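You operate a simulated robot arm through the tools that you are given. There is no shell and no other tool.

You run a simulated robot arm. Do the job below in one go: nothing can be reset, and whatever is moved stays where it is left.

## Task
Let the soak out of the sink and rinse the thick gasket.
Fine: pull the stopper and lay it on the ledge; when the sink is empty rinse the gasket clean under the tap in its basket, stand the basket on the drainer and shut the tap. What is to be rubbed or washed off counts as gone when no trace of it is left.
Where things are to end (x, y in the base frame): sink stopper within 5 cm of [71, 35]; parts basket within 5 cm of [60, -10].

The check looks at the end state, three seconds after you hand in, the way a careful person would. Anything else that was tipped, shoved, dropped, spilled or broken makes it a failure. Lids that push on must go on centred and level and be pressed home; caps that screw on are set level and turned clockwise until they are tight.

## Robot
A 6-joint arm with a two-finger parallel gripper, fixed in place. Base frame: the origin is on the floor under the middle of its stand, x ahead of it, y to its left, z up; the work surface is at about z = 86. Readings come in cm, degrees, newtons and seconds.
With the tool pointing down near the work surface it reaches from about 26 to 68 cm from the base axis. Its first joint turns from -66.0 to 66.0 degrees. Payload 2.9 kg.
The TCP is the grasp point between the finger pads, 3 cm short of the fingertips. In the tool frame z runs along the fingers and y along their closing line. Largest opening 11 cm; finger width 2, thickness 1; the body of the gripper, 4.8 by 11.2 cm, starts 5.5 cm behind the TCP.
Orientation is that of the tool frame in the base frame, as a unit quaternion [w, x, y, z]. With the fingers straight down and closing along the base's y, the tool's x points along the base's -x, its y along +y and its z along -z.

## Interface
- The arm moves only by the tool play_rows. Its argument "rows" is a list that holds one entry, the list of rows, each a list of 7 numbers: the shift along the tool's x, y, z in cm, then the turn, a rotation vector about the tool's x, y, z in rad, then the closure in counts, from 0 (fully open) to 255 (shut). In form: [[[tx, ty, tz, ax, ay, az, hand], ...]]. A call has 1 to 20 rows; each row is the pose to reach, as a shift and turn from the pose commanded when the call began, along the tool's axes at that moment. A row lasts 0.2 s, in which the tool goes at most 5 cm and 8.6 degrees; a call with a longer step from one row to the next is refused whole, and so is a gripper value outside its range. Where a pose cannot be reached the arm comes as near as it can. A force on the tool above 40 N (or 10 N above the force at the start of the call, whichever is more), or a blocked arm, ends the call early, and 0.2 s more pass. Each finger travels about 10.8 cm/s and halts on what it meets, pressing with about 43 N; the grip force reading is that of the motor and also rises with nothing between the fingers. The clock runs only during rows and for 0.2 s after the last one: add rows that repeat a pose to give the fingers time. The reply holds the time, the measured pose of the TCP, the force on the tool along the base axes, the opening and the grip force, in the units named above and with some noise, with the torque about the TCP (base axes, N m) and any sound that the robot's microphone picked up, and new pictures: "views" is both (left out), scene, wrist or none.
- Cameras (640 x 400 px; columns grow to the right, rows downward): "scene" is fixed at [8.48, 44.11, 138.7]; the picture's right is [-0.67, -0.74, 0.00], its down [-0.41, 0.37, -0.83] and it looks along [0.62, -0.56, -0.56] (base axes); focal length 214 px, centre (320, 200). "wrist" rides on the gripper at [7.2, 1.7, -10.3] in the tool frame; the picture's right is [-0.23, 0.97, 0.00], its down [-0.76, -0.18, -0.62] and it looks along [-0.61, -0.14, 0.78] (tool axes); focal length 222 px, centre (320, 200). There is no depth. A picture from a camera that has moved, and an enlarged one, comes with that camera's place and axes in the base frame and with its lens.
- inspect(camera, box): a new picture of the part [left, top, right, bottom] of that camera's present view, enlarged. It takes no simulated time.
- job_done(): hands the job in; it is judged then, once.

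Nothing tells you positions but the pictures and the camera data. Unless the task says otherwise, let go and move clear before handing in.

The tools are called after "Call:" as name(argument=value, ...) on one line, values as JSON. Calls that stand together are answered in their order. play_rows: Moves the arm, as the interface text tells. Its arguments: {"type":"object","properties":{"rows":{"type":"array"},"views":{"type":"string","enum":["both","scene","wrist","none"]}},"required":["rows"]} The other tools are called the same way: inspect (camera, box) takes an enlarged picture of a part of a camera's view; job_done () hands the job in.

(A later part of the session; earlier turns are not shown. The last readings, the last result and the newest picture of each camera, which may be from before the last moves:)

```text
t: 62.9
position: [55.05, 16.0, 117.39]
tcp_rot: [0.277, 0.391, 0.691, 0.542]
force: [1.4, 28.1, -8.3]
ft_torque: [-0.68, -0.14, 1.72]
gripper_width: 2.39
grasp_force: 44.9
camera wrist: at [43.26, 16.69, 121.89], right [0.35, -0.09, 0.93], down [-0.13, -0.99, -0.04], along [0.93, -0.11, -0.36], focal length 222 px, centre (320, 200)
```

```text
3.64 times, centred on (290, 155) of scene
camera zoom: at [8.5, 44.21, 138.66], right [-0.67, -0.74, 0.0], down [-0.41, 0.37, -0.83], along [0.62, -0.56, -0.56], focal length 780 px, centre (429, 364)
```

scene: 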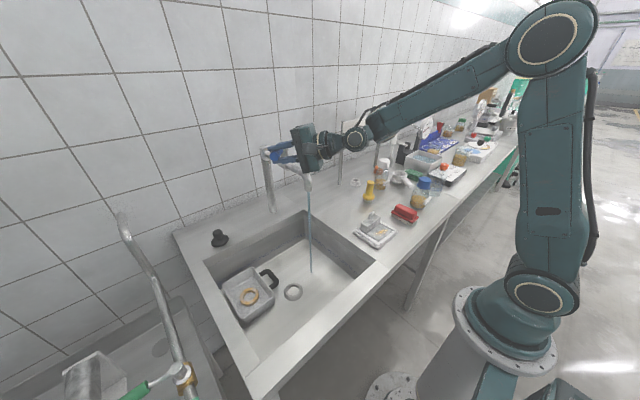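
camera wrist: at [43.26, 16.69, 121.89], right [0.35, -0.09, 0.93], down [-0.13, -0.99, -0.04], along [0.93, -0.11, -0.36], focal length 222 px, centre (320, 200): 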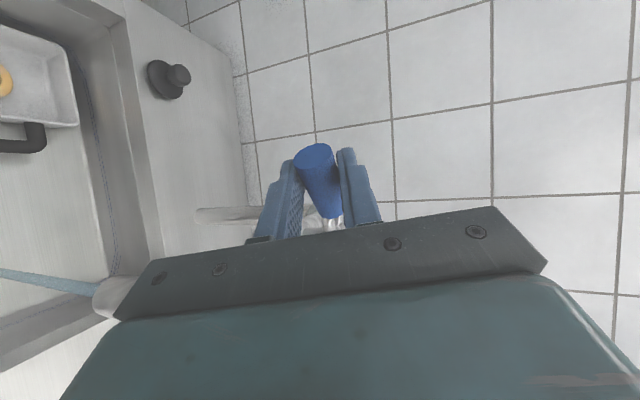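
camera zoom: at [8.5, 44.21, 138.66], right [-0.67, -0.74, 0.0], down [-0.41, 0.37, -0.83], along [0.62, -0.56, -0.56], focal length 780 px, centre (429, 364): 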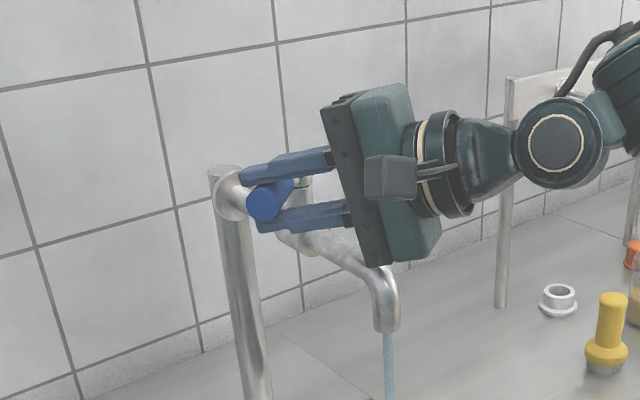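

Water is running from the spout (stream lands near (50, 11)) with the lever at about 45°. I'll open it a little further, turning the hand with the lever to ease the twist.

Call:
play_rows(rows=[[[0.07, -0.15, -0.55, 0.002, 0.068, -0.018, 255], [-0.03, -0.28, -1.04, 0.005, 0.135, -0.036, 255], [-0.28, -0.39, -1.49, 0.007, 0.203, -0.054, 255], [-0.57, -0.49, -1.9, 0.01, 0.27, -0.072, 255], [-0.89, -0.58, -2.31, 0.012, 0.338, -0.09, 255], [-0.89, -0.58, -2.31, 0.012, 0.338, -0.09, 255]]])

Call:
inspect(camera="scene", box=[220, 100, 360, 210])

```text
t: 64.3
position: [53.6, 13.45, 117.35]
tcp_rot: [0.183, 0.266, 0.747, 0.581]
force: [-0.1, 16.1, -6.7]
ft_torque: [-0.63, -0.64, 1.15]
gripper_width: 2.39
grasp_force: 45.1
camera wrist: at [42.32, 10.28, 121.87], right [0.36, 0.04, 0.93], down [0.21, -0.98, -0.04], along [0.91, 0.21, -0.36], focal length 222 px, centre (320, 200)
```

scene: 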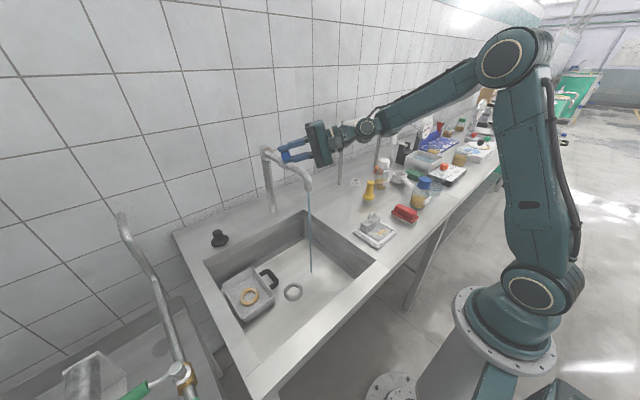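
wrist: 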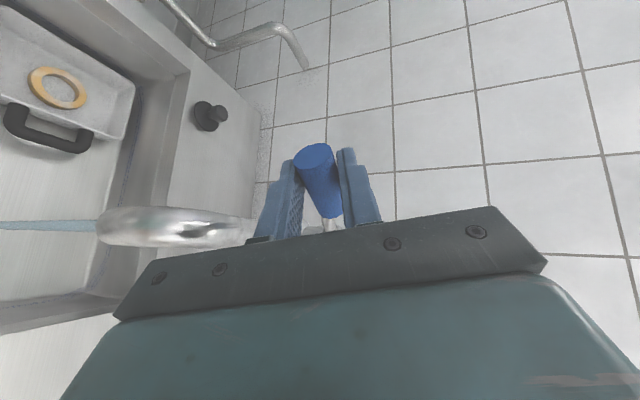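

```text
3.64 times, centred on (290, 155) of scene
camera zoom: at [8.49, 44.17, 138.68], right [-0.67, -0.74, 0.0], down [-0.41, 0.37, -0.83], along [0.62, -0.56, -0.56], focal length 780 px, centre (429, 364)
```

zoom: 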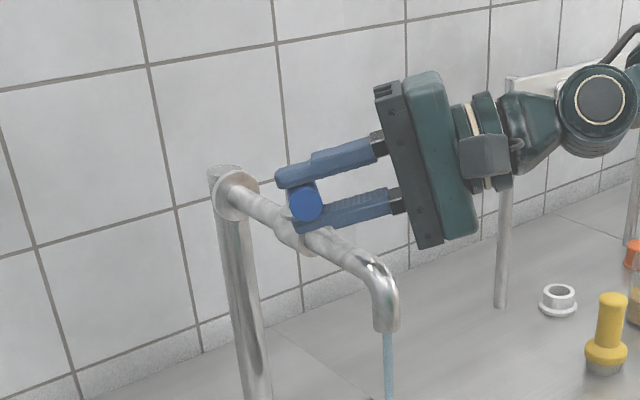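

Turning the hand along with the lever works well. I'll continue to nearly fully open.

Call:
play_rows(rows=[[[-0.19, -0.12, -0.47, 0.002, 0.068, -0.018, 255], [-0.42, -0.23, -0.92, 0.005, 0.135, -0.036, 255], [-0.68, -0.34, -1.37, 0.007, 0.203, -0.054, 255], [-0.97, -0.44, -1.78, 0.01, 0.27, -0.072, 255], [-0.97, -0.44, -1.78, 0.01, 0.27, -0.072, 255]]])

Call:
inspect(camera="scene", box=[220, 100, 360, 210])

```text
t: 65.5
position: [53.29, 11.32, 117.3]
tcp_rot: [0.1, 0.159, 0.776, 0.602]
force: [-15.8, 7.0, -6.4]
ft_torque: [-0.26, -0.76, 0.47]
gripper_width: 2.35
grasp_force: 44.7
camera wrist: at [43.25, 5.12, 121.88], right [0.34, 0.14, 0.93], down [0.47, -0.88, -0.04], along [0.82, 0.45, -0.36], focal length 222 px, centre (320, 200)
```

scene: 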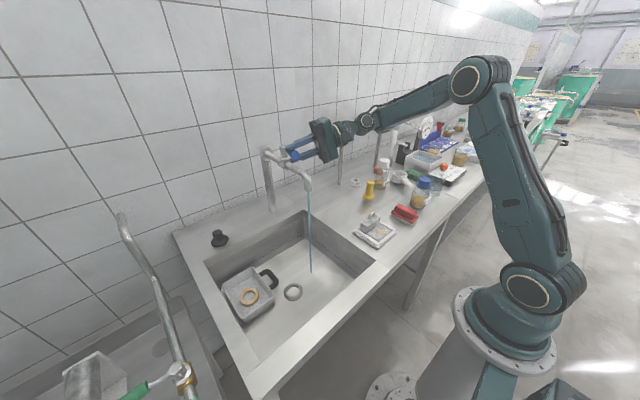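
wrist: 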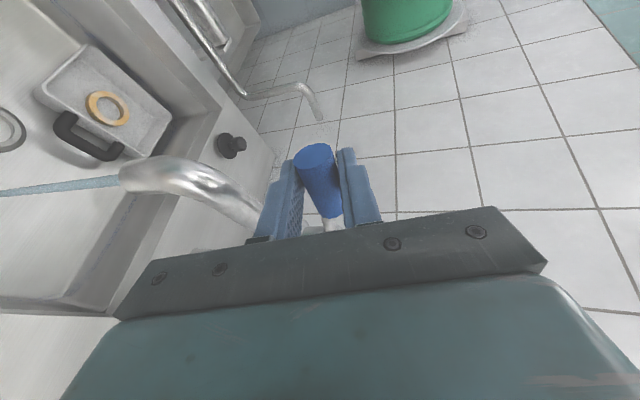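

```text
3.64 times, centred on (290, 155) of scene
camera zoom: at [8.44, 44.13, 138.69], right [-0.67, -0.74, 0.0], down [-0.41, 0.37, -0.83], along [0.62, -0.56, -0.56], focal length 780 px, centre (429, 364)
```

zoom: 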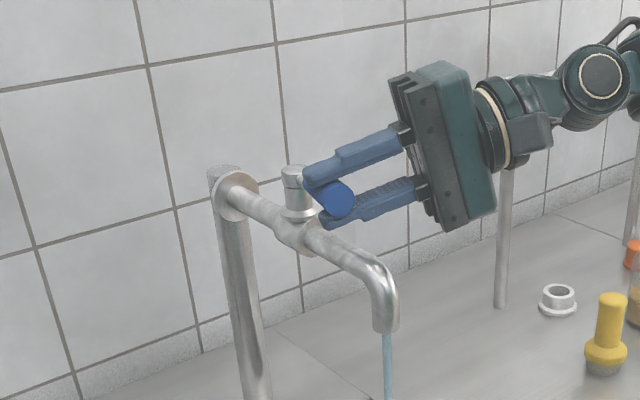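

The tap is essentially fully open. I'll release the lever and back off along the fingers.

Call:
play_rows(rows=[[[0, 0, 0, 0, 0, 0, 220], [0, 0, 0, 0, 0, 0, 180], [0, 0, 0, 0, 0, 0, 139], [0, 0, 0, 0, 0, 0, 139], [0, 0, -2, 0, 0, 0, 139], [0, 0, -5, 0, 0, 0, 139], [0, 0, -8.5, 0, 0, 0, 139], [0, 0, -12, 0, 0, 0, 139], [0, 0, -12, 0, 0, 0, 139]]])

Call:
inspect(camera="scene", box=[200, 130, 360, 330])

Call:
inspect(camera="wrist", box=[0, 0, 420, 260])

```text
t: 67.5
position: [49.64, 4.3, 118.65]
tcp_rot: [0.108, 0.168, 0.779, 0.595]
force: [-0.1, -0.1, 0.5]
ft_torque: [-0.02, 0.04, 0.0]
gripper_width: 5.04
grasp_force: 0.0
out of reach, approached as far as the arm can: row 7, 8, 9
camera wrist: at [39.37, -1.74, 123.26], right [0.34, 0.14, 0.93], down [0.45, -0.89, -0.03], along [0.83, 0.43, -0.37], focal length 222 px, centre (320, 200)
```

scene: 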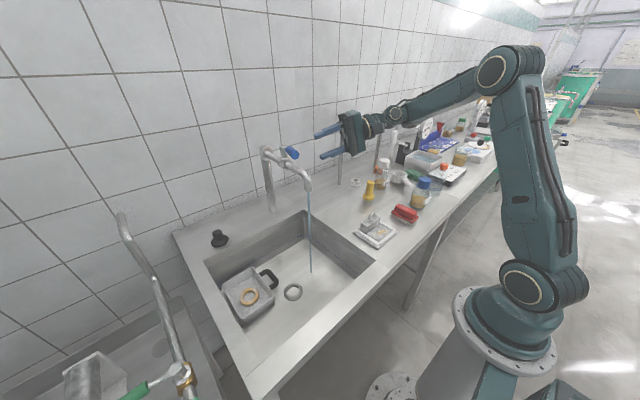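
wrist: 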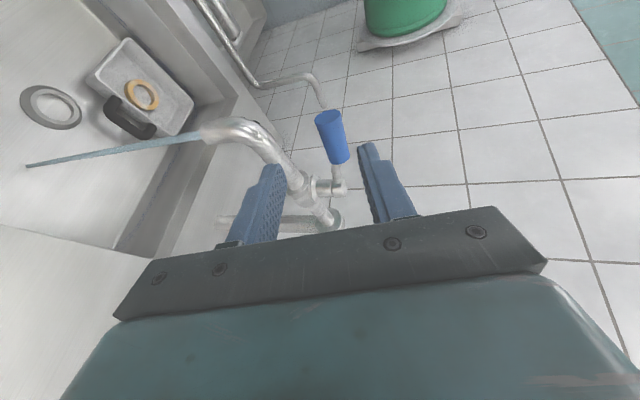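

```text
2.00 times, centred on (280, 230) of scene
camera zoom: at [8.48, 44.11, 138.7], right [-0.67, -0.74, 0.0], down [-0.41, 0.37, -0.83], along [0.62, -0.56, -0.56], focal length 429 px, centre (400, 140)
```

zoom: 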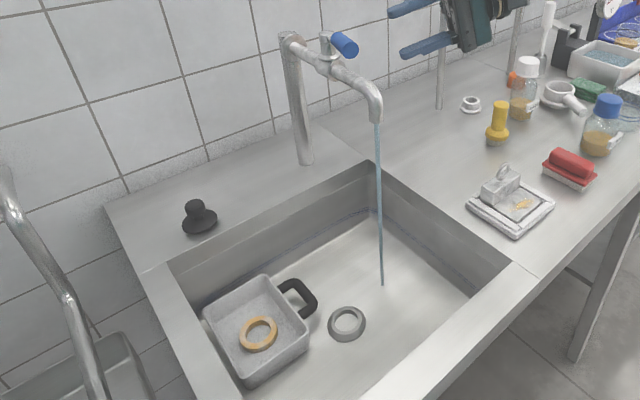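

```text
1.52 times, centred on (210, 130) of wrist
camera zoom: at [39.37, -1.74, 123.26], right [0.34, 0.14, 0.93], down [0.45, -0.89, -0.03], along [0.83, 0.43, -0.37], focal length 338 px, centre (488, 307)
```

zoom: 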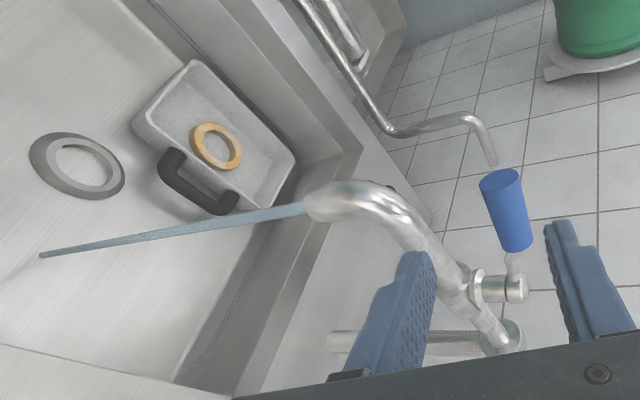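

The tap is running and the stream lands at about (50, 11); the drain is open. Next I'll back away from the tap and turn the tool vertical to fetch the basket.

Call:
play_rows(rows=[[[2.3, 0.8, -0.65, 0, 0, 0, 139], [4.6, 1.56, -1.3, 0.13, 0, 0, 139], [6.9, 2.3, -2.0, 0.26, 0, 0, 139], [9.2, 3.12, -2.61, 0.39, 0, 0, 139], [9.2, 3.12, -2.61, 0.52, 0, 0, 139], [9.2, 3.12, -2.61, 0.65, 0, 0, 139], [9.2, 3.12, -2.61, 0.78, 0, 0, 139], [9.2, 3.12, -2.61, 0.91, 0, 0, 139], [9.2, 3.12, -2.61, 1.04, 0, 0, 139], [9.2, 3.12, -2.61, 1.17, 0, 0, 139], [9.2, 3.12, -2.61, 1.297, 0, 0, 139], [9.2, 3.12, -2.61, 1.297, 0, 0, 139], [9.2, 3.12, -2.61, 1.297, 0, 0, 139]]], views="scene")

```text
t: 70.3
position: [40.38, 5.17, 122.33]
tcp_rot: [-0.015, 0.187, 0.982, 0.01]
force: [0.3, -0.3, 0.1]
ft_torque: [0.0, 0.0, -0.01]
gripper_width: 5.02
grasp_force: 0.0
out of reach, approached as far as the arm can: row 1, 11, 12, 13
```

scene: 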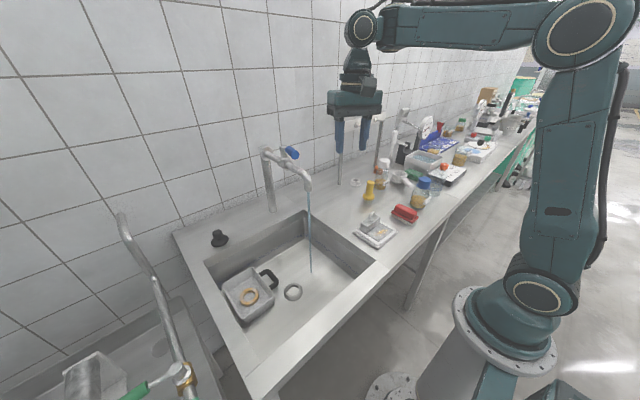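

Call:
play_rows(rows=[[[0.5, 0, 0, 0, 0, -0.13, 139], [1, 0, 0, 0, 0, -0.26, 139], [1.5, 0, 0, 0, 0, -0.39, 139], [2, 0, 0, 0, 0, -0.52, 139], [2, 0, 0, 0, 0, -0.65, 139], [2, 0, 0, 0, 0, -0.78, 139], [2, 0, 0, 0, 0, -0.78, 139], [2, 0, 0, 0, 0, -0.78, 139]]], views="scene")

```text
t: 72.1
position: [38.61, 6.1, 122.31]
tcp_rot: [-0.011, -0.2, 0.98, 0.016]
force: [0.2, -0.4, -0.2]
ft_torque: [-0.06, -0.02, 0.03]
gripper_width: 5.03
grasp_force: 0.0
```

scene: 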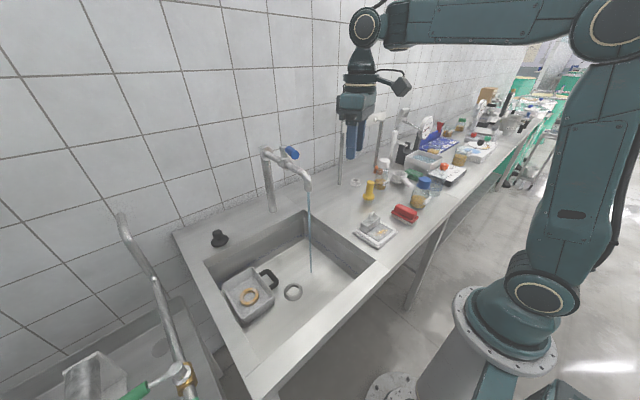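

Call:
play_rows(rows=[[[-1.3, 3.18, 1.76, 0.036, -0.015, 0, 139], [-2.6, 6.37, 3.53, 0.036, -0.015, 0, 139], [-3.9, 9.55, 5.29, 0.036, -0.015, 0, 139], [-5.2, 12.7, 7.05, 0.036, -0.015, 0, 139], [-6.5, 15.9, 8.8, 0.036, -0.015, 0, 139], [-7.79, 19.1, 10.58, 0.036, -0.015, 0, 139], [-7.79, 19.1, 10.58, 0.036, -0.015, 0, 139]]], views="none")

```text
t: 73.7
position: [37.82, 26.78, 112.21]
tcp_rot: [-0.001, -0.199, 0.98, 0.0]
force: [-0.1, -0.3, 0.6]
ft_torque: [-0.01, 0.02, 0.01]
gripper_width: 5.0
grasp_force: 0.2
```

Call:
play_rows(rows=[[[-0.82, 0.16, 1.33, 0, 0, -0.13, 139], [-1.63, 0.32, 2.67, 0, 0, -0.26, 139], [-2.45, 0.48, 4.0, 0, 0, -0.39, 139], [-3.27, 0.64, 5.33, 0, 0, -0.52, 139], [-4.08, 0.8, 6.67, 0, 0, -0.65, 139], [-4.9, 0.97, 8.0, 0, 0, -0.78, 139], [-5.72, 1.13, 9.33, 0, 0, -0.91, 139], [-6.53, 1.29, 10.67, 0, 0, -1.04, 139], [-7.35, 1.45, 12, 0, 0, -1.17, 139], [-7.35, 1.45, 12, 0, 0, -1.17, 139], [-7.35, 1.45, 12, 0, 0, -1.17, 139]]])

Call:
inspect(camera="wrist", box=[200, 0, 520, 200])

Call:
inspect(camera="scene", box=[210, 220, 330, 330])

```text
t: 76.1
position: [43.99, 31.14, 100.39]
tcp_rot: [0.001, 0.708, -0.706, 0.0]
force: [0.2, -0.4, 0.4]
ft_torque: [-0.02, -0.01, -0.02]
gripper_width: 5.02
grasp_force: 0.0
camera wrist: at [42.4, 23.95, 110.7], right [-0.97, 0.23, 0.0], down [0.18, 0.76, 0.62], along [0.14, 0.61, -0.78], focal length 222 px, centre (320, 200)
```

scene: 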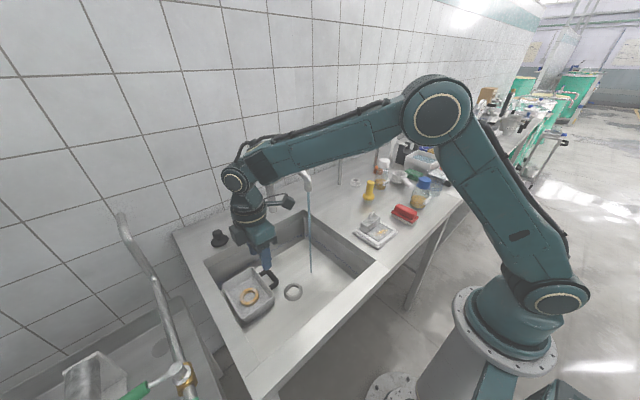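
wrist: 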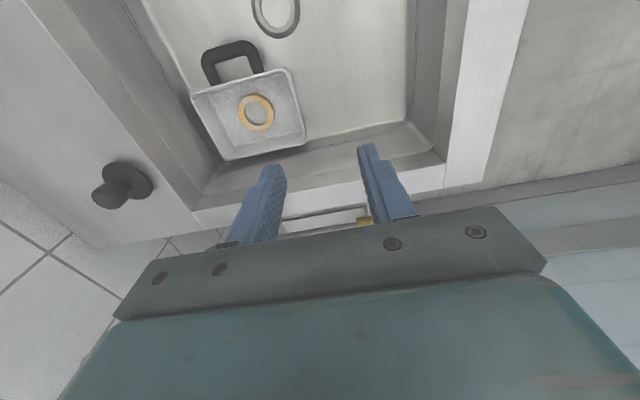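

```text
2.00 times, centred on (360, 100) of wrist
camera zoom: at [42.4, 23.95, 110.7], right [-0.97, 0.23, 0.0], down [0.18, 0.76, 0.62], along [0.14, 0.61, -0.78], focal length 444 px, centre (240, 400)
```

zoom: 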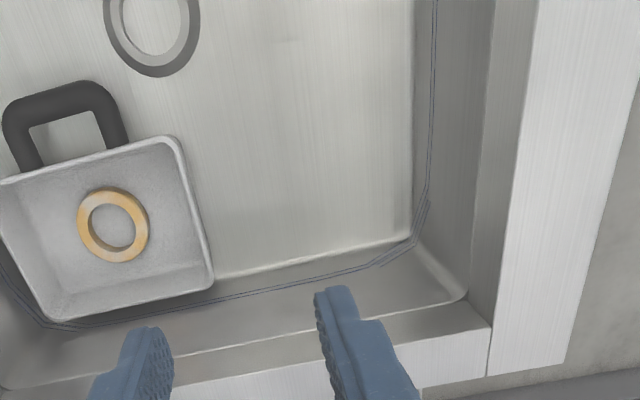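

```text
3.64 times, centred on (270, 275) of scene
camera zoom: at [8.48, 44.11, 138.7], right [-0.67, -0.74, 0.0], down [-0.41, 0.37, -0.83], along [0.62, -0.56, -0.56], focal length 780 px, centre (502, -73)
```

zoom: 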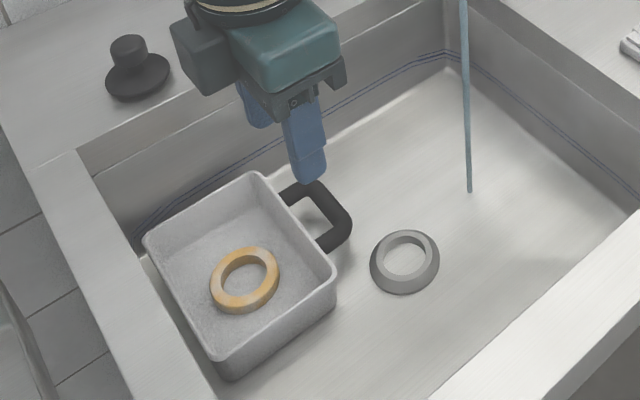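

I'm vertical over the basket with the fingers set to straddle its near (low-x) wall, at about (48, 33.3), rim near z 76. I'll descend, slowly at the end.

Call:
play_rows(rows=[[[-0.7, -1.35, 3.3, 0, 0, 0, 139], [-1.4, -2.7, 6.6, 0, 0, 0, 139], [-2.06, -4, 10, 0, 0, 0, 139], [-2.06, -4, 14, 0, 0, 0, 139], [-2.06, -4, 17, 0, 0, 0, 139], [-2.06, -4, 19, 0, 0, 0, 139], [-2.06, -4, 19, 0, 0, 0, 139]]])

Call:
inspect(camera="scene", box=[210, 220, 330, 330])

Call:
inspect(camera="wrist", box=[160, 40, 480, 240])

```text
t: 77.7
position: [48.14, 33.26, 81.27]
tcp_rot: [0.001, 0.707, -0.707, -0.001]
force: [0.0, 0.1, 0.2]
ft_torque: [0.02, 0.06, -0.01]
gripper_width: 5.04
grasp_force: 0.1
camera wrist: at [46.49, 26.01, 91.68], right [-0.97, 0.23, 0.0], down [0.18, 0.76, 0.62], along [0.14, 0.61, -0.78], focal length 222 px, centre (320, 200)
```

scene: 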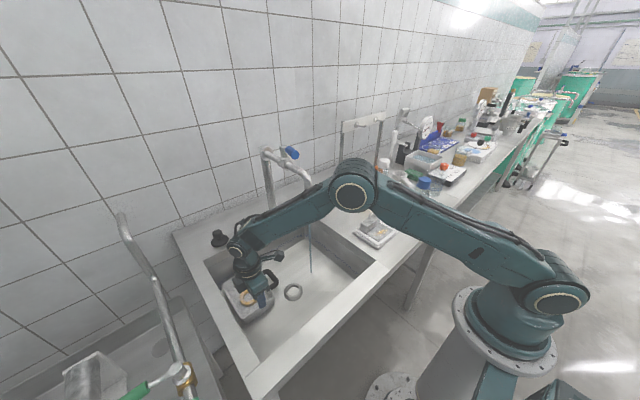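
wrist: 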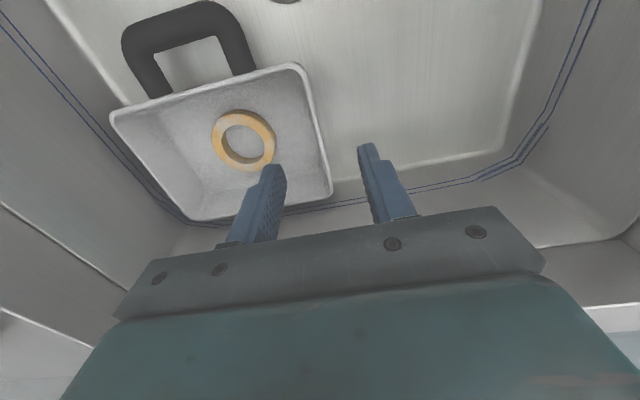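

```text
3.64 times, centred on (270, 275) of scene
camera zoom: at [8.48, 44.11, 138.7], right [-0.67, -0.74, 0.0], down [-0.41, 0.37, -0.83], along [0.62, -0.56, -0.56], focal length 780 px, centre (502, -73)
```

zoom: 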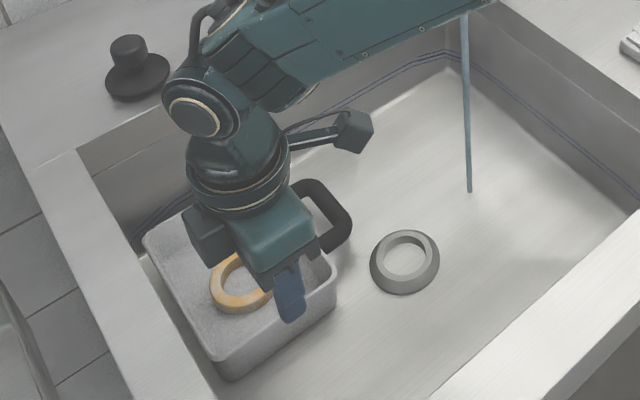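

```text
2.00 times, centred on (320, 140) of wrist
camera zoom: at [46.49, 26.01, 91.68], right [-0.97, 0.23, 0.0], down [0.18, 0.76, 0.62], along [0.14, 0.61, -0.78], focal length 444 px, centre (320, 320)
```

zoom: 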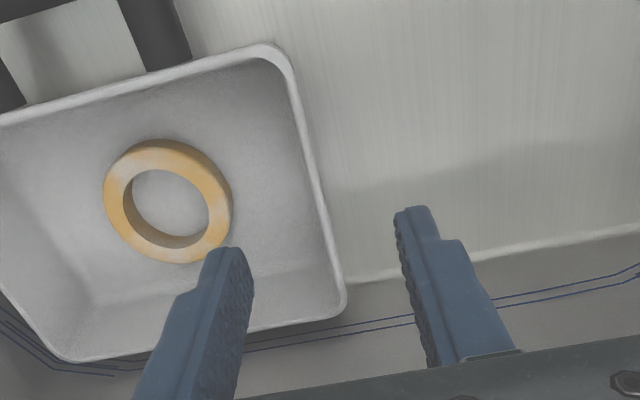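

The wall runs between the fingers and the gasket clears the inner finger. I'll narrow the opening slightly and descend the last 6.5 cm.

Call:
play_rows(rows=[[[0, 0, 1.0, 0, 0, 0, 155], [0, 0, 2.6, 0, 0, 0, 155], [0, 0, 4.2, 0, 0, 0, 155], [0, 0, 5.2, 0, 0, 0, 155], [0, 0, 5.9, 0, 0, 0, 155], [0, 0, 6.4, 0, 0, 0, 155], [0, 0, 6.4, 0, 0, 0, 155]]])

Call:
inspect(camera="wrist", box=[160, 40, 480, 240])

Call:
inspect(camera="scene", box=[210, 220, 330, 330])

```text
t: 79.3
position: [48.07, 33.27, 74.95]
tcp_rot: [0.001, 0.707, -0.707, 0.0]
force: [-0.5, -0.4, 0.5]
ft_torque: [0.0, -0.03, -0.03]
gripper_width: 4.24
grasp_force: 0.1
camera wrist: at [46.38, 25.99, 85.26], right [-0.97, 0.23, 0.0], down [0.18, 0.76, 0.62], along [0.14, 0.61, -0.78], focal length 222 px, centre (320, 200)
```

scene: 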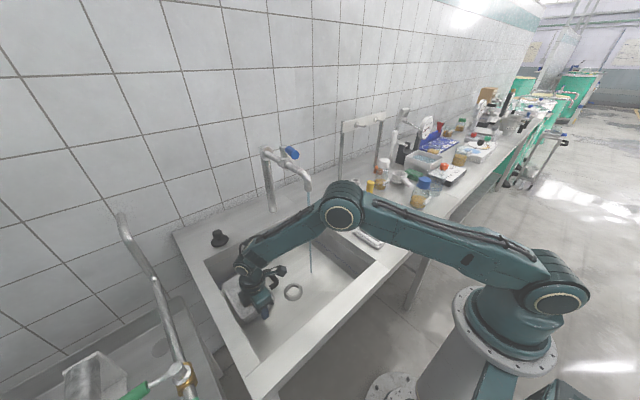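
wrist: 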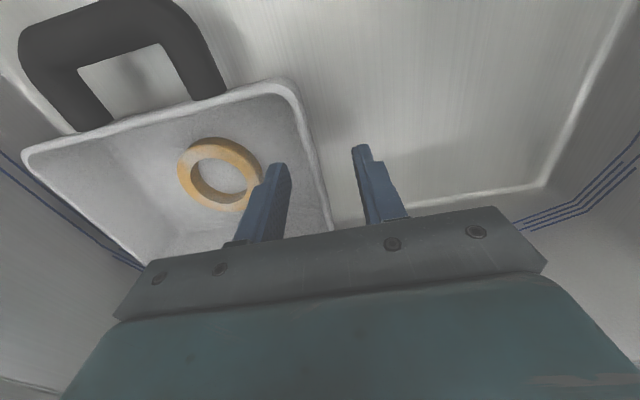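

```text
2.00 times, centred on (320, 140) of wrist
camera zoom: at [46.38, 25.99, 85.26], right [-0.97, 0.23, 0.0], down [0.18, 0.76, 0.62], along [0.14, 0.61, -0.78], focal length 444 px, centre (320, 320)
```

zoom: 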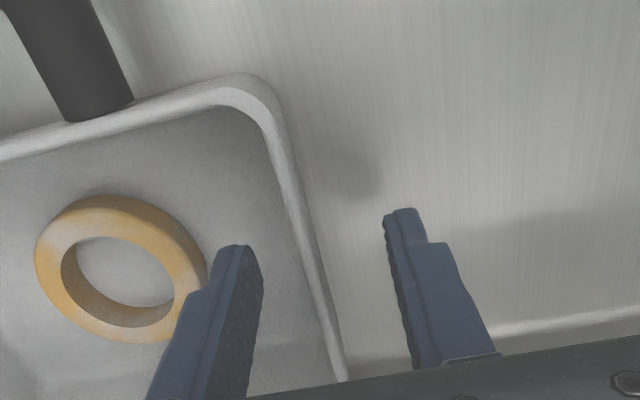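

```text
3.64 times, centred on (270, 275) of scene
camera zoom: at [8.48, 44.11, 138.7], right [-0.67, -0.74, 0.0], down [-0.41, 0.37, -0.83], along [0.62, -0.56, -0.56], focal length 780 px, centre (502, -73)
```

zoom: 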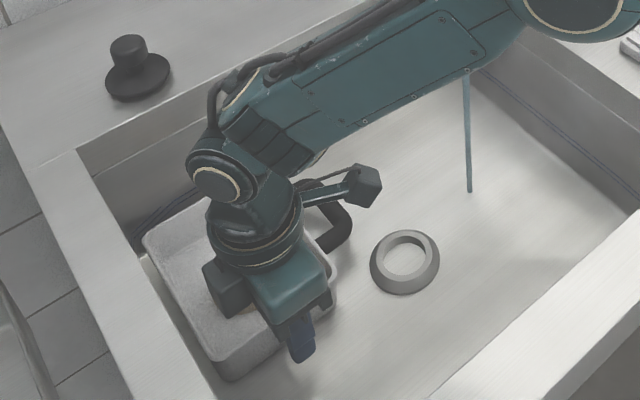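

The fingers straddle the wall. I'll close on it.

Call:
play_rows(rows=[[[0, 0, 0, 0, 0, 0, 200], [0, 0, 0, 0, 0, 0, 230], [0, 0, 0, 0, 0, 0, 255], [0, 0, 0, 0, 0, 0, 255], [0, 0, 0, 0, 0, 0, 255]]], views="wrist")

```text
t: 80.5
position: [48.05, 33.16, 75.02]
tcp_rot: [0.0, 0.707, -0.707, -0.001]
force: [-1.8, 1.1, 5.4]
ft_torque: [-0.2, -1.05, -0.09]
gripper_width: 0.45
grasp_force: 42.8
camera wrist: at [46.39, 26.0, 85.3], right [-0.97, 0.23, 0.0], down [0.18, 0.76, 0.62], along [0.14, 0.61, -0.78], focal length 222 px, centre (320, 200)
```

wrist: 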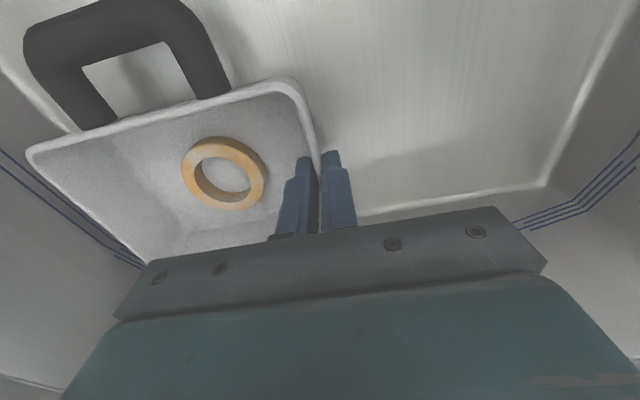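

The wall (0.45 cm thick) is gripped. I'll lift gently a few centimetres and check for tilt.

Call:
play_rows(rows=[[[0, 0, -0.5, 0, 0, 0, 255], [0, 0, -1.0, 0, 0, 0, 255], [0, 0, -2.0, 0, 0, 0, 255], [0, 0, -3.0, 0, 0, 0, 255], [0, 0, -3.0, 0, 0, 0, 255]]])

Call:
inspect(camera="scene", box=[210, 220, 330, 330])

```text
t: 81.7
position: [47.95, 33.09, 77.85]
tcp_rot: [-0.001, -0.707, 0.707, 0.0]
force: [0.0, -1.1, -2.1]
ft_torque: [0.0, 0.14, -0.03]
gripper_width: 0.31
grasp_force: 43.2
camera wrist: at [46.33, 25.92, 88.26], right [-0.97, 0.23, 0.0], down [0.18, 0.76, 0.62], along [0.14, 0.61, -0.78], focal length 222 px, centre (320, 200)
```

scene: 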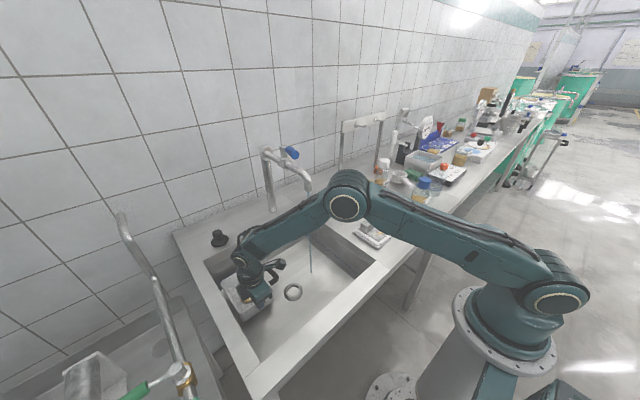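
wrist: 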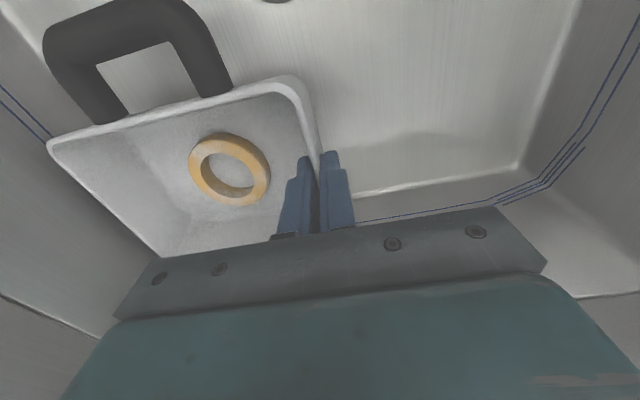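

```text
3.64 times, centred on (270, 275) of scene
camera zoom: at [8.48, 44.11, 138.7], right [-0.67, -0.74, 0.0], down [-0.41, 0.37, -0.83], along [0.62, -0.56, -0.56], focal length 780 px, centre (502, -73)
```

zoom: 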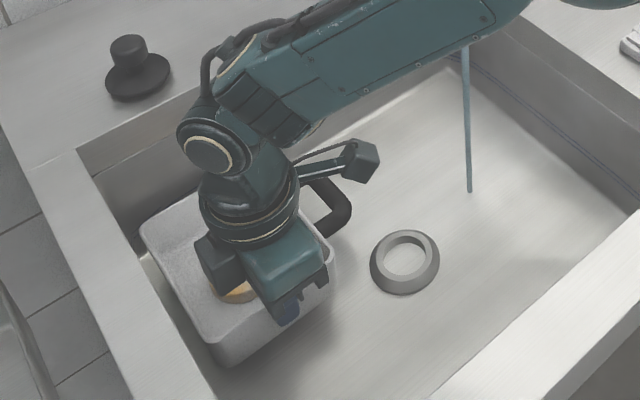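

The basket lifts (about 2 N, slight sag only). I'll raise it above the sink rim.

Call:
play_rows(rows=[[[0, 0, -1.5, 0, 0, 0, 255], [0, 0, -3.5, 0, 0, 0, 255], [0, 0, -6, 0, 0, 0, 255], [0, 0, -8.5, 0, 0, 0, 255], [0, 0, -11, 0, 0, 0, 255], [0, 0, -13.5, 0, 0, 0, 255], [0, 0, -15.5, 0, 0, 0, 255], [0, 0, -17, 0, 0, 0, 255], [0, 0, -17, 0, 0, 0, 255]]])

Call:
inspect(camera="scene", box=[200, 180, 340, 300])

```text
t: 83.7
position: [48.1, 33.3, 94.94]
tcp_rot: [0.0, 0.708, -0.707, 0.0]
force: [-0.5, -1.0, -1.6]
ft_torque: [0.01, 0.15, 0.01]
gripper_width: 0.3
grasp_force: 43.5
camera wrist: at [46.38, 26.02, 105.32], right [-0.97, 0.23, 0.0], down [0.18, 0.76, 0.62], along [0.14, 0.61, -0.78], focal length 222 px, centre (320, 200)
```

scene: 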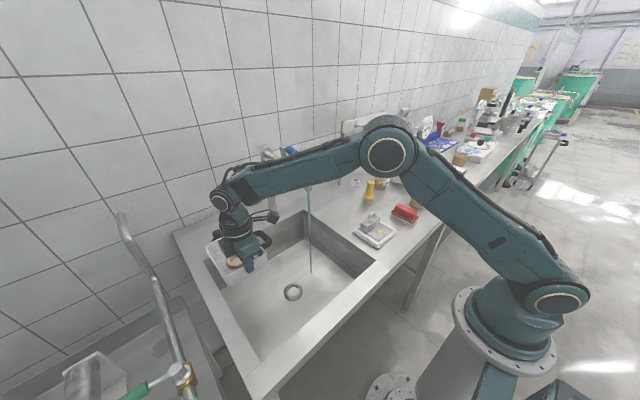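
wrist: 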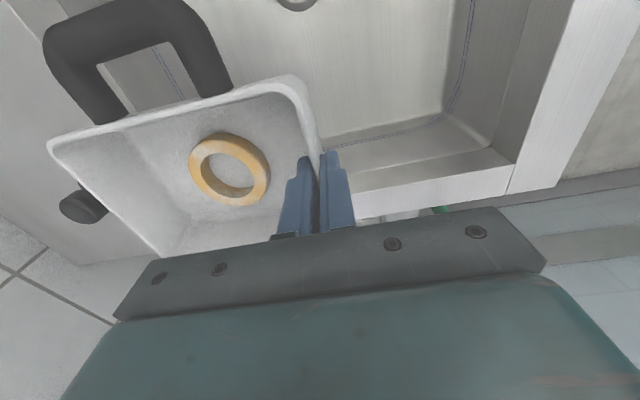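

```text
3.33 times, centred on (270, 240) of scene
camera zoom: at [8.48, 44.11, 138.7], right [-0.67, -0.74, 0.0], down [-0.41, 0.37, -0.83], along [0.62, -0.56, -0.56], focal length 715 px, centre (487, 67)
```

zoom: 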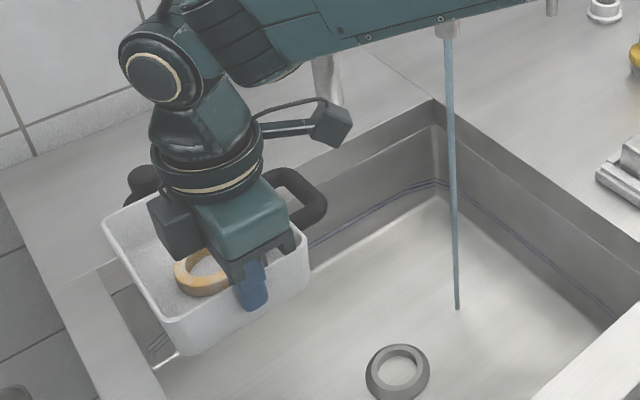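

The basket is level and steady in the grip with the gasket inside. I'll carry it under the stream, keeping the gripper on the robot side of the spout.

Call:
play_rows(rows=[[[3, 1.9, 0, 0, 0, 0, 255], [6, 3.9, 0, 0, 0, 0, 255], [9.3, 5.8, 0, 0, 0, 0, 255], [12.5, 5.8, 1.2, 0, 0, 0, 255], [15.7, 5.8, 2.5, 0, 0, 0, 255], [18.9, 5.8, 3.7, 0, 0, 0, 255], [22, 5.8, 4.9, 0, 0, 0, 255], [22, 5.8, 4.9, 0, 0, 0, 255]]])

Call:
inspect(camera="scene", box=[250, 140, 390, 280])

Call:
inspect(camera="wrist", box=[40, 0, 400, 240])

```text
t: 85.5
position: [42.39, 11.32, 90.1]
tcp_rot: [0.001, 0.708, -0.706, 0.001]
force: [0.2, 0.9, -2.0]
ft_torque: [0.07, 0.15, 0.02]
gripper_width: 0.31
grasp_force: 42.7
camera wrist: at [40.76, 4.09, 100.33], right [-0.97, 0.23, 0.0], down [0.18, 0.76, 0.62], along [0.14, 0.61, -0.78], focal length 222 px, centre (320, 200)
```

scene: 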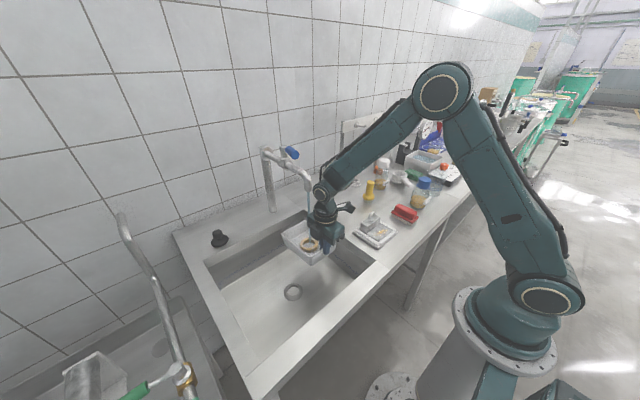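
wrist: 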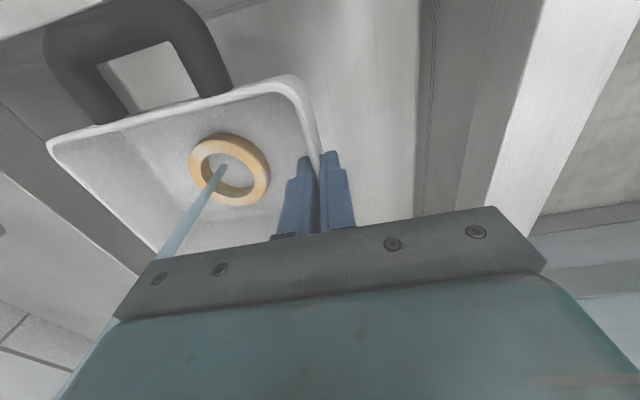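

```text
2.86 times, centred on (320, 210) of scene
camera zoom: at [8.49, 44.11, 138.7], right [-0.67, -0.74, 0.0], down [-0.41, 0.37, -0.83], along [0.62, -0.56, -0.56], focal length 613 px, centre (320, 171)
```

zoom: 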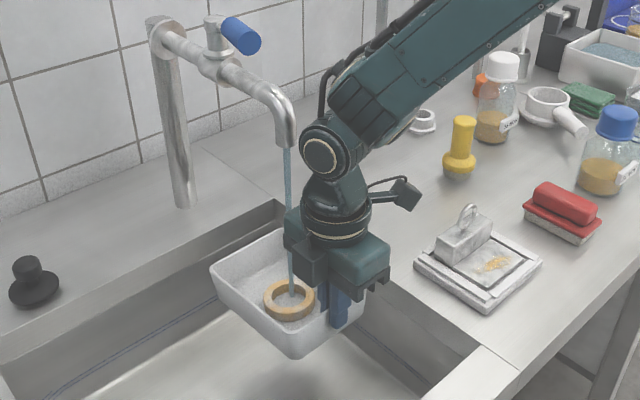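

```text
1.67 times, centred on (220, 120) of wrist
camera zoom: at [40.76, 4.09, 100.33], right [-0.97, 0.23, 0.0], down [0.18, 0.76, 0.62], along [0.14, 0.61, -0.78], focal length 370 px, centre (487, 333)
```

zoom: 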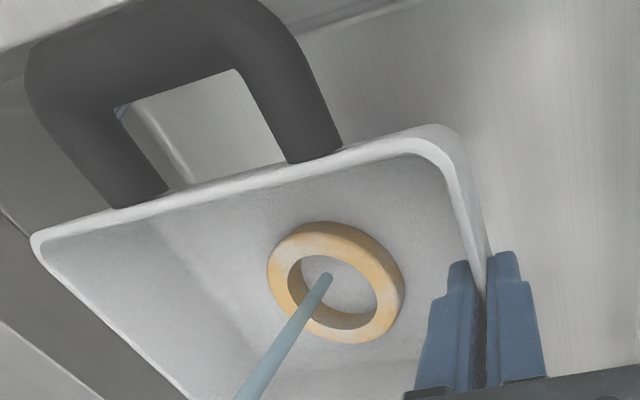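

The stream falls right inside the gasket ring. I'll hold here for a few seconds and watch the soil.

Call:
play_rows(rows=[[[0, 0, 0, 0, 0, 0, 255], [0, 0, 0, 0, 0, 0, 255], [0, 0, 0, 0, 0, 0, 255], [0, 0, 0, 0, 0, 0, 255], [0, 0, 0, 0, 0, 0, 255], [0, 0, 0, 0, 0, 0, 255], [0, 0, 0, 0, 0, 0, 255], [0, 0, 0, 0, 0, 0, 255], [0, 0, 0, 0, 0, 0, 255], [0, 0, 0, 0, 0, 0, 255]]], views="none")

Call:
inspect(camera="wrist", box=[140, 80, 300, 230])

Call:
inspect(camera="scene", box=[280, 200, 360, 270])

```text
t: 87.7
position: [42.4, 11.39, 90.02]
tcp_rot: [-0.001, -0.707, 0.707, 0.0]
force: [0.2, -1.1, -2.3]
ft_torque: [0.05, 0.15, -0.03]
gripper_width: 0.29
grasp_force: 43.4
```

```text
2.67 times, centred on (220, 155) of wrist
camera zoom: at [40.76, 4.12, 100.35], right [-0.97, 0.23, 0.0], down [0.18, 0.76, 0.62], along [0.14, 0.61, -0.78], focal length 592 px, centre (587, 320)
```

zoom: 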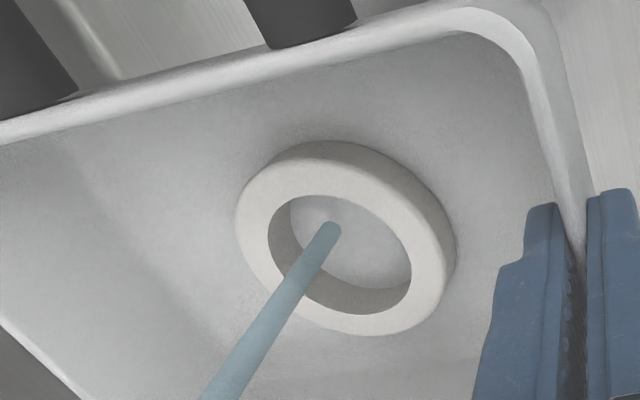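

```text
5.71 times, centred on (320, 235) of scene
camera zoom: at [8.48, 44.11, 138.7], right [-0.67, -0.74, 0.0], down [-0.41, 0.37, -0.83], along [0.62, -0.56, -0.56], focal length 1226 px, centre (320, 0)
```

zoom: 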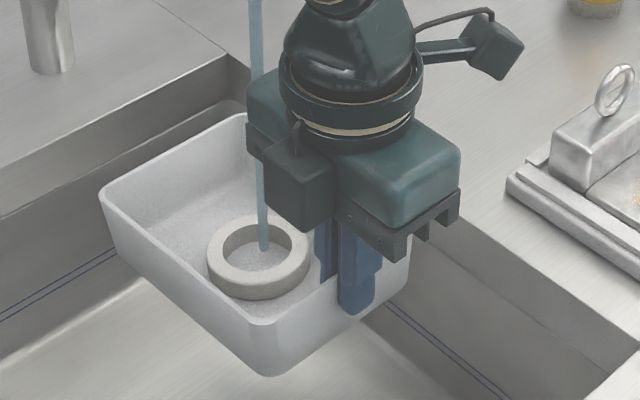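

The gasket now looks clean. "No trace" matters, so I'll rinse a few seconds more with small sideways shifts, then check closely.

Call:
play_rows(rows=[[[0.5, 0, 0, 0, 0, 0, 255], [1, 0, 0, 0, 0, 0, 255], [1.5, 0, 0, 0, 0, 0, 255], [2, 0, 0, 0, 0, 0, 255], [2, 0, 0, 0, 0, 0, 255], [1.5, 0.5, 0, 0, 0, 0, 255], [1, 1, 0, 0, 0, 0, 255], [0.5, 1.5, 0, 0, 0, 0, 255], [0, 2, 0, 0, 0, 0, 255], [-0.5, 2, 0, 0, 0, 0, 255], [-1, 1.5, 0, 0, 0, 0, 255], [-1.5, 1, 0, 0, 0, 0, 255], [-2, 0.5, 0, 0, 0, 0, 255], [-2, 0, 0, 0, 0, 0, 255], [-1.5, 0, 0, 0, 0, 0, 255], [-1, 0, 0, 0, 0, 0, 255], [-0.5, 0, 0, 0, 0, 0, 255], [0, 0, 0, 0, 0, 0, 255], [0, 0, 0, 0, 0, 0, 255], [0, 0, 0, 0, 0, 0, 255]]], views="none")

Call:
inspect(camera="wrist", box=[180, 110, 290, 220])

Call:
inspect(camera="scene", box=[290, 220, 340, 265])

```text
t: 91.9
position: [42.22, 11.15, 90.03]
tcp_rot: [-0.001, -0.707, 0.707, 0.0]
force: [-0.8, -0.6, -2.2]
ft_torque: [0.0, 0.13, 0.0]
gripper_width: 0.33
grasp_force: 42.9
```

```text
3.64 times, centred on (235, 165) of wrist
camera zoom: at [40.61, 3.93, 100.38], right [-0.97, 0.23, 0.0], down [0.18, 0.76, 0.62], along [0.14, 0.61, -0.78], focal length 808 px, centre (629, 327)
```

zoom: 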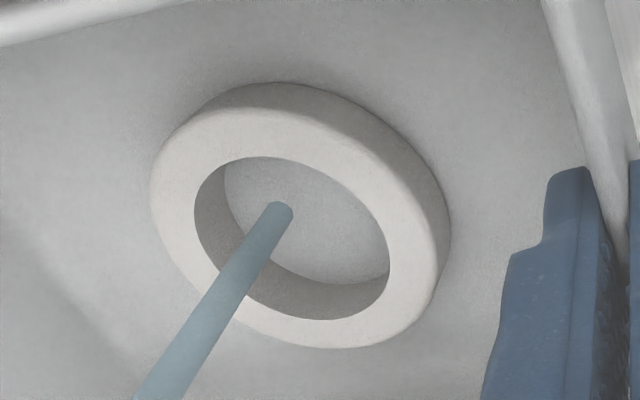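

```text
8.89 times, centred on (315, 242) of scene
camera zoom: at [8.48, 44.11, 138.7], right [-0.67, -0.74, 0.0], down [-0.41, 0.37, -0.83], along [0.62, -0.56, -0.56], focal length 1906 px, centre (364, -178)
```

zoom: 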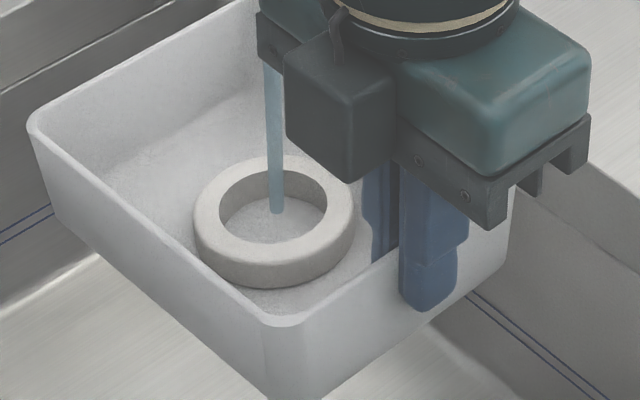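

The gasket shows no trace of soil. I'll draw the basket back from under the spout, lift it over the rim and carry it to the drainer.

Call:
play_rows(rows=[[[0, 2.1, -0.5, 0, 0, 0, 255], [0, 4.2, -1, 0, 0, 0, 255], [0, 4.2, -3.5, 0, 0, 0, 255], [0, 4.2, -6, 0, 0, 0, 255], [0, 4.2, -8.5, 0, 0, 0, 255], [3, 2.2, -8.5, 0, 0, 0, 255], [6.15, 0.2, -8.5, 0, 0, 0, 255], [9.2, -1.9, -8.5, 0, 0, 0, 255], [12.2, -4, -8.5, 0, 0, 0, 255], [15.3, -6, -8.5, 0, 0, 0, 255], [18.3, -8.1, -8.5, 0, 0, 0, 255], [21.35, -10.2, -8.5, 0, 0, 0, 255], [21.35, -10.2, -8.5, 0, 0, 0, 255]]])

Call:
inspect(camera="scene", box=[260, 120, 420, 260])

Call:
inspect(camera="wrist", box=[0, 0, 400, 260])

```text
t: 94.7
position: [52.73, -10.09, 98.43]
tcp_rot: [0.001, 0.707, -0.707, 0.0]
force: [-0.5, -0.1, -1.6]
ft_torque: [0.03, 0.15, -0.02]
gripper_width: 0.31
grasp_force: 43.1
camera wrist: at [51.05, -17.39, 108.75], right [-0.97, 0.23, 0.0], down [0.18, 0.76, 0.62], along [0.14, 0.61, -0.78], focal length 222 px, centre (320, 200)
```

scene: 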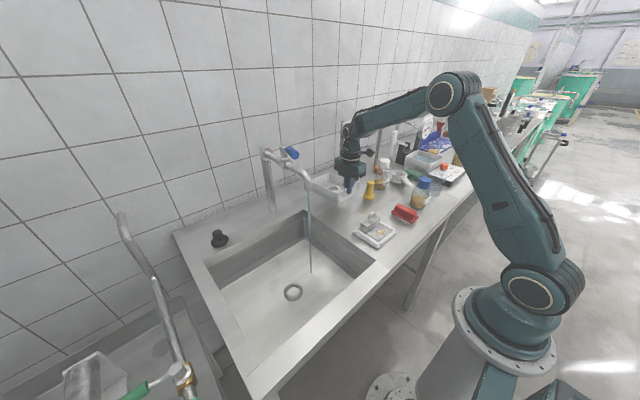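
wrist: 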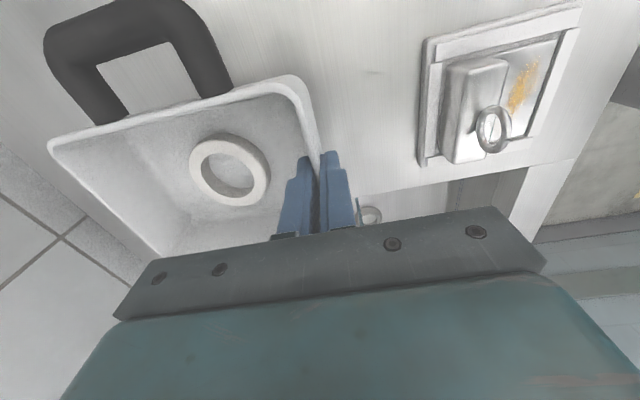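

```text
2.86 times, centred on (340, 190) of scene
camera zoom: at [8.49, 44.1, 138.7], right [-0.67, -0.74, 0.0], down [-0.41, 0.37, -0.83], along [0.62, -0.56, -0.56], focal length 613 px, centre (263, 229)
```

zoom: 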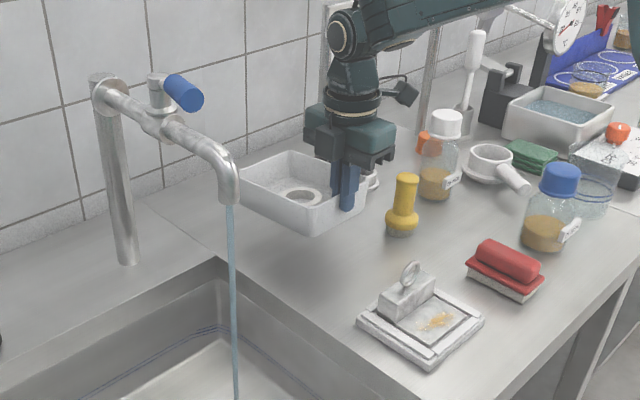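

```text
1.54 times, centred on (200, 130) of wrist
camera zoom: at [51.05, -17.39, 108.75], right [-0.97, 0.23, 0.0], down [0.18, 0.76, 0.62], along [0.14, 0.61, -0.78], focal length 342 px, centre (505, 308)
```

zoom: 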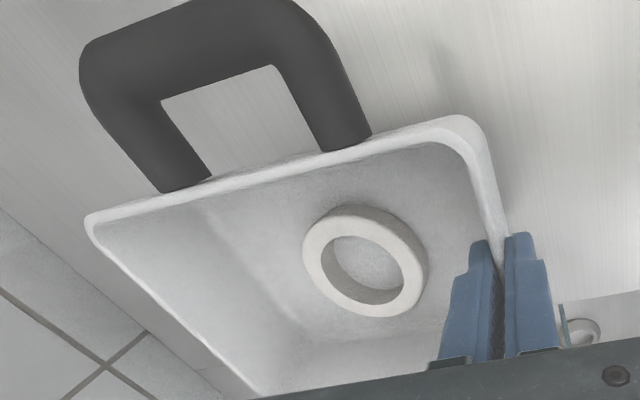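

The basket hangs over free counter at about (60, −10). I'll lower it most of the way, then slowly until it touches.

Call:
play_rows(rows=[[[0, 0, 1.5, 0, 0, 0, 255], [0, 0, 3, 0, 0, 0, 255], [0, 0, 4.2, 0, 0, 0, 255], [0, 0, 5, 0, 0, 0, 255], [0, 0, 5.3, 0, 0, 0, 255], [0, 0, 5.3, 0, 0, 0, 255]]], views="none")

Call:
inspect(camera="scene", box=[300, 150, 400, 230])

```text
t: 96.1
position: [52.57, -10.22, 93.19]
tcp_rot: [-0.001, -0.707, 0.707, 0.0]
force: [-0.2, -0.6, -1.0]
ft_torque: [0.02, 0.15, 0.02]
gripper_width: 0.31
grasp_force: 42.6
```

```text
5.00 times, centred on (350, 190) of scene
camera zoom: at [8.48, 44.11, 138.7], right [-0.67, -0.74, 0.0], down [-0.41, 0.37, -0.83], along [0.62, -0.56, -0.56], focal length 1072 px, centre (170, 250)
```

zoom: 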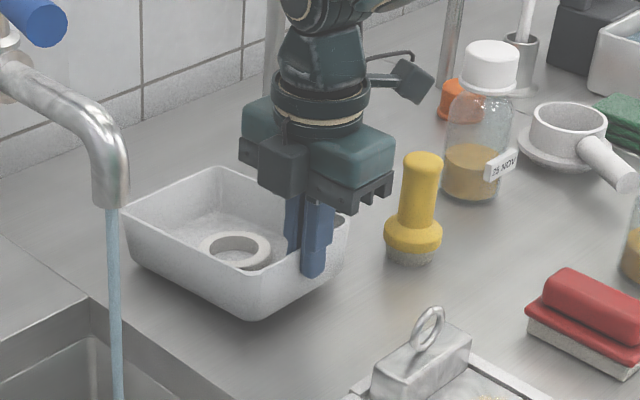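

Call:
play_rows(rows=[[[0, 0, 0.3, 0, 0, 0, 255], [0, 0, 0.6, 0, 0, 0, 255], [0, 0, 0.9, 0, 0, 0, 255], [0, 0, 1.2, 0, 0, 0, 255], [0, 0, 1.2, 0, 0, 0, 255]]], views="none")

Call:
inspect(camera="scene", box=[300, 150, 400, 230])

```text
t: 97.3
position: [52.61, -10.17, 92.1]
tcp_rot: [0.0, 0.707, -0.707, 0.001]
force: [-1.2, 0.1, 6.4]
ft_torque: [0.08, -1.09, 0.07]
gripper_width: 0.37
grasp_force: 43.3
```

```text
5.00 times, centred on (350, 190) of scene
camera zoom: at [8.46, 44.11, 138.7], right [-0.67, -0.74, 0.0], down [-0.41, 0.37, -0.83], along [0.62, -0.56, -0.56], focal length 1072 px, centre (170, 250)
```

zoom: 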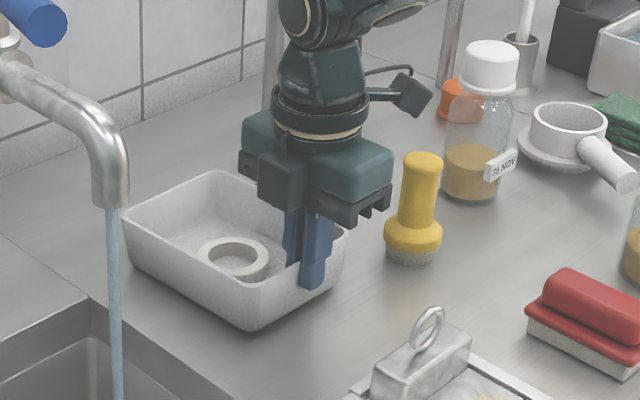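

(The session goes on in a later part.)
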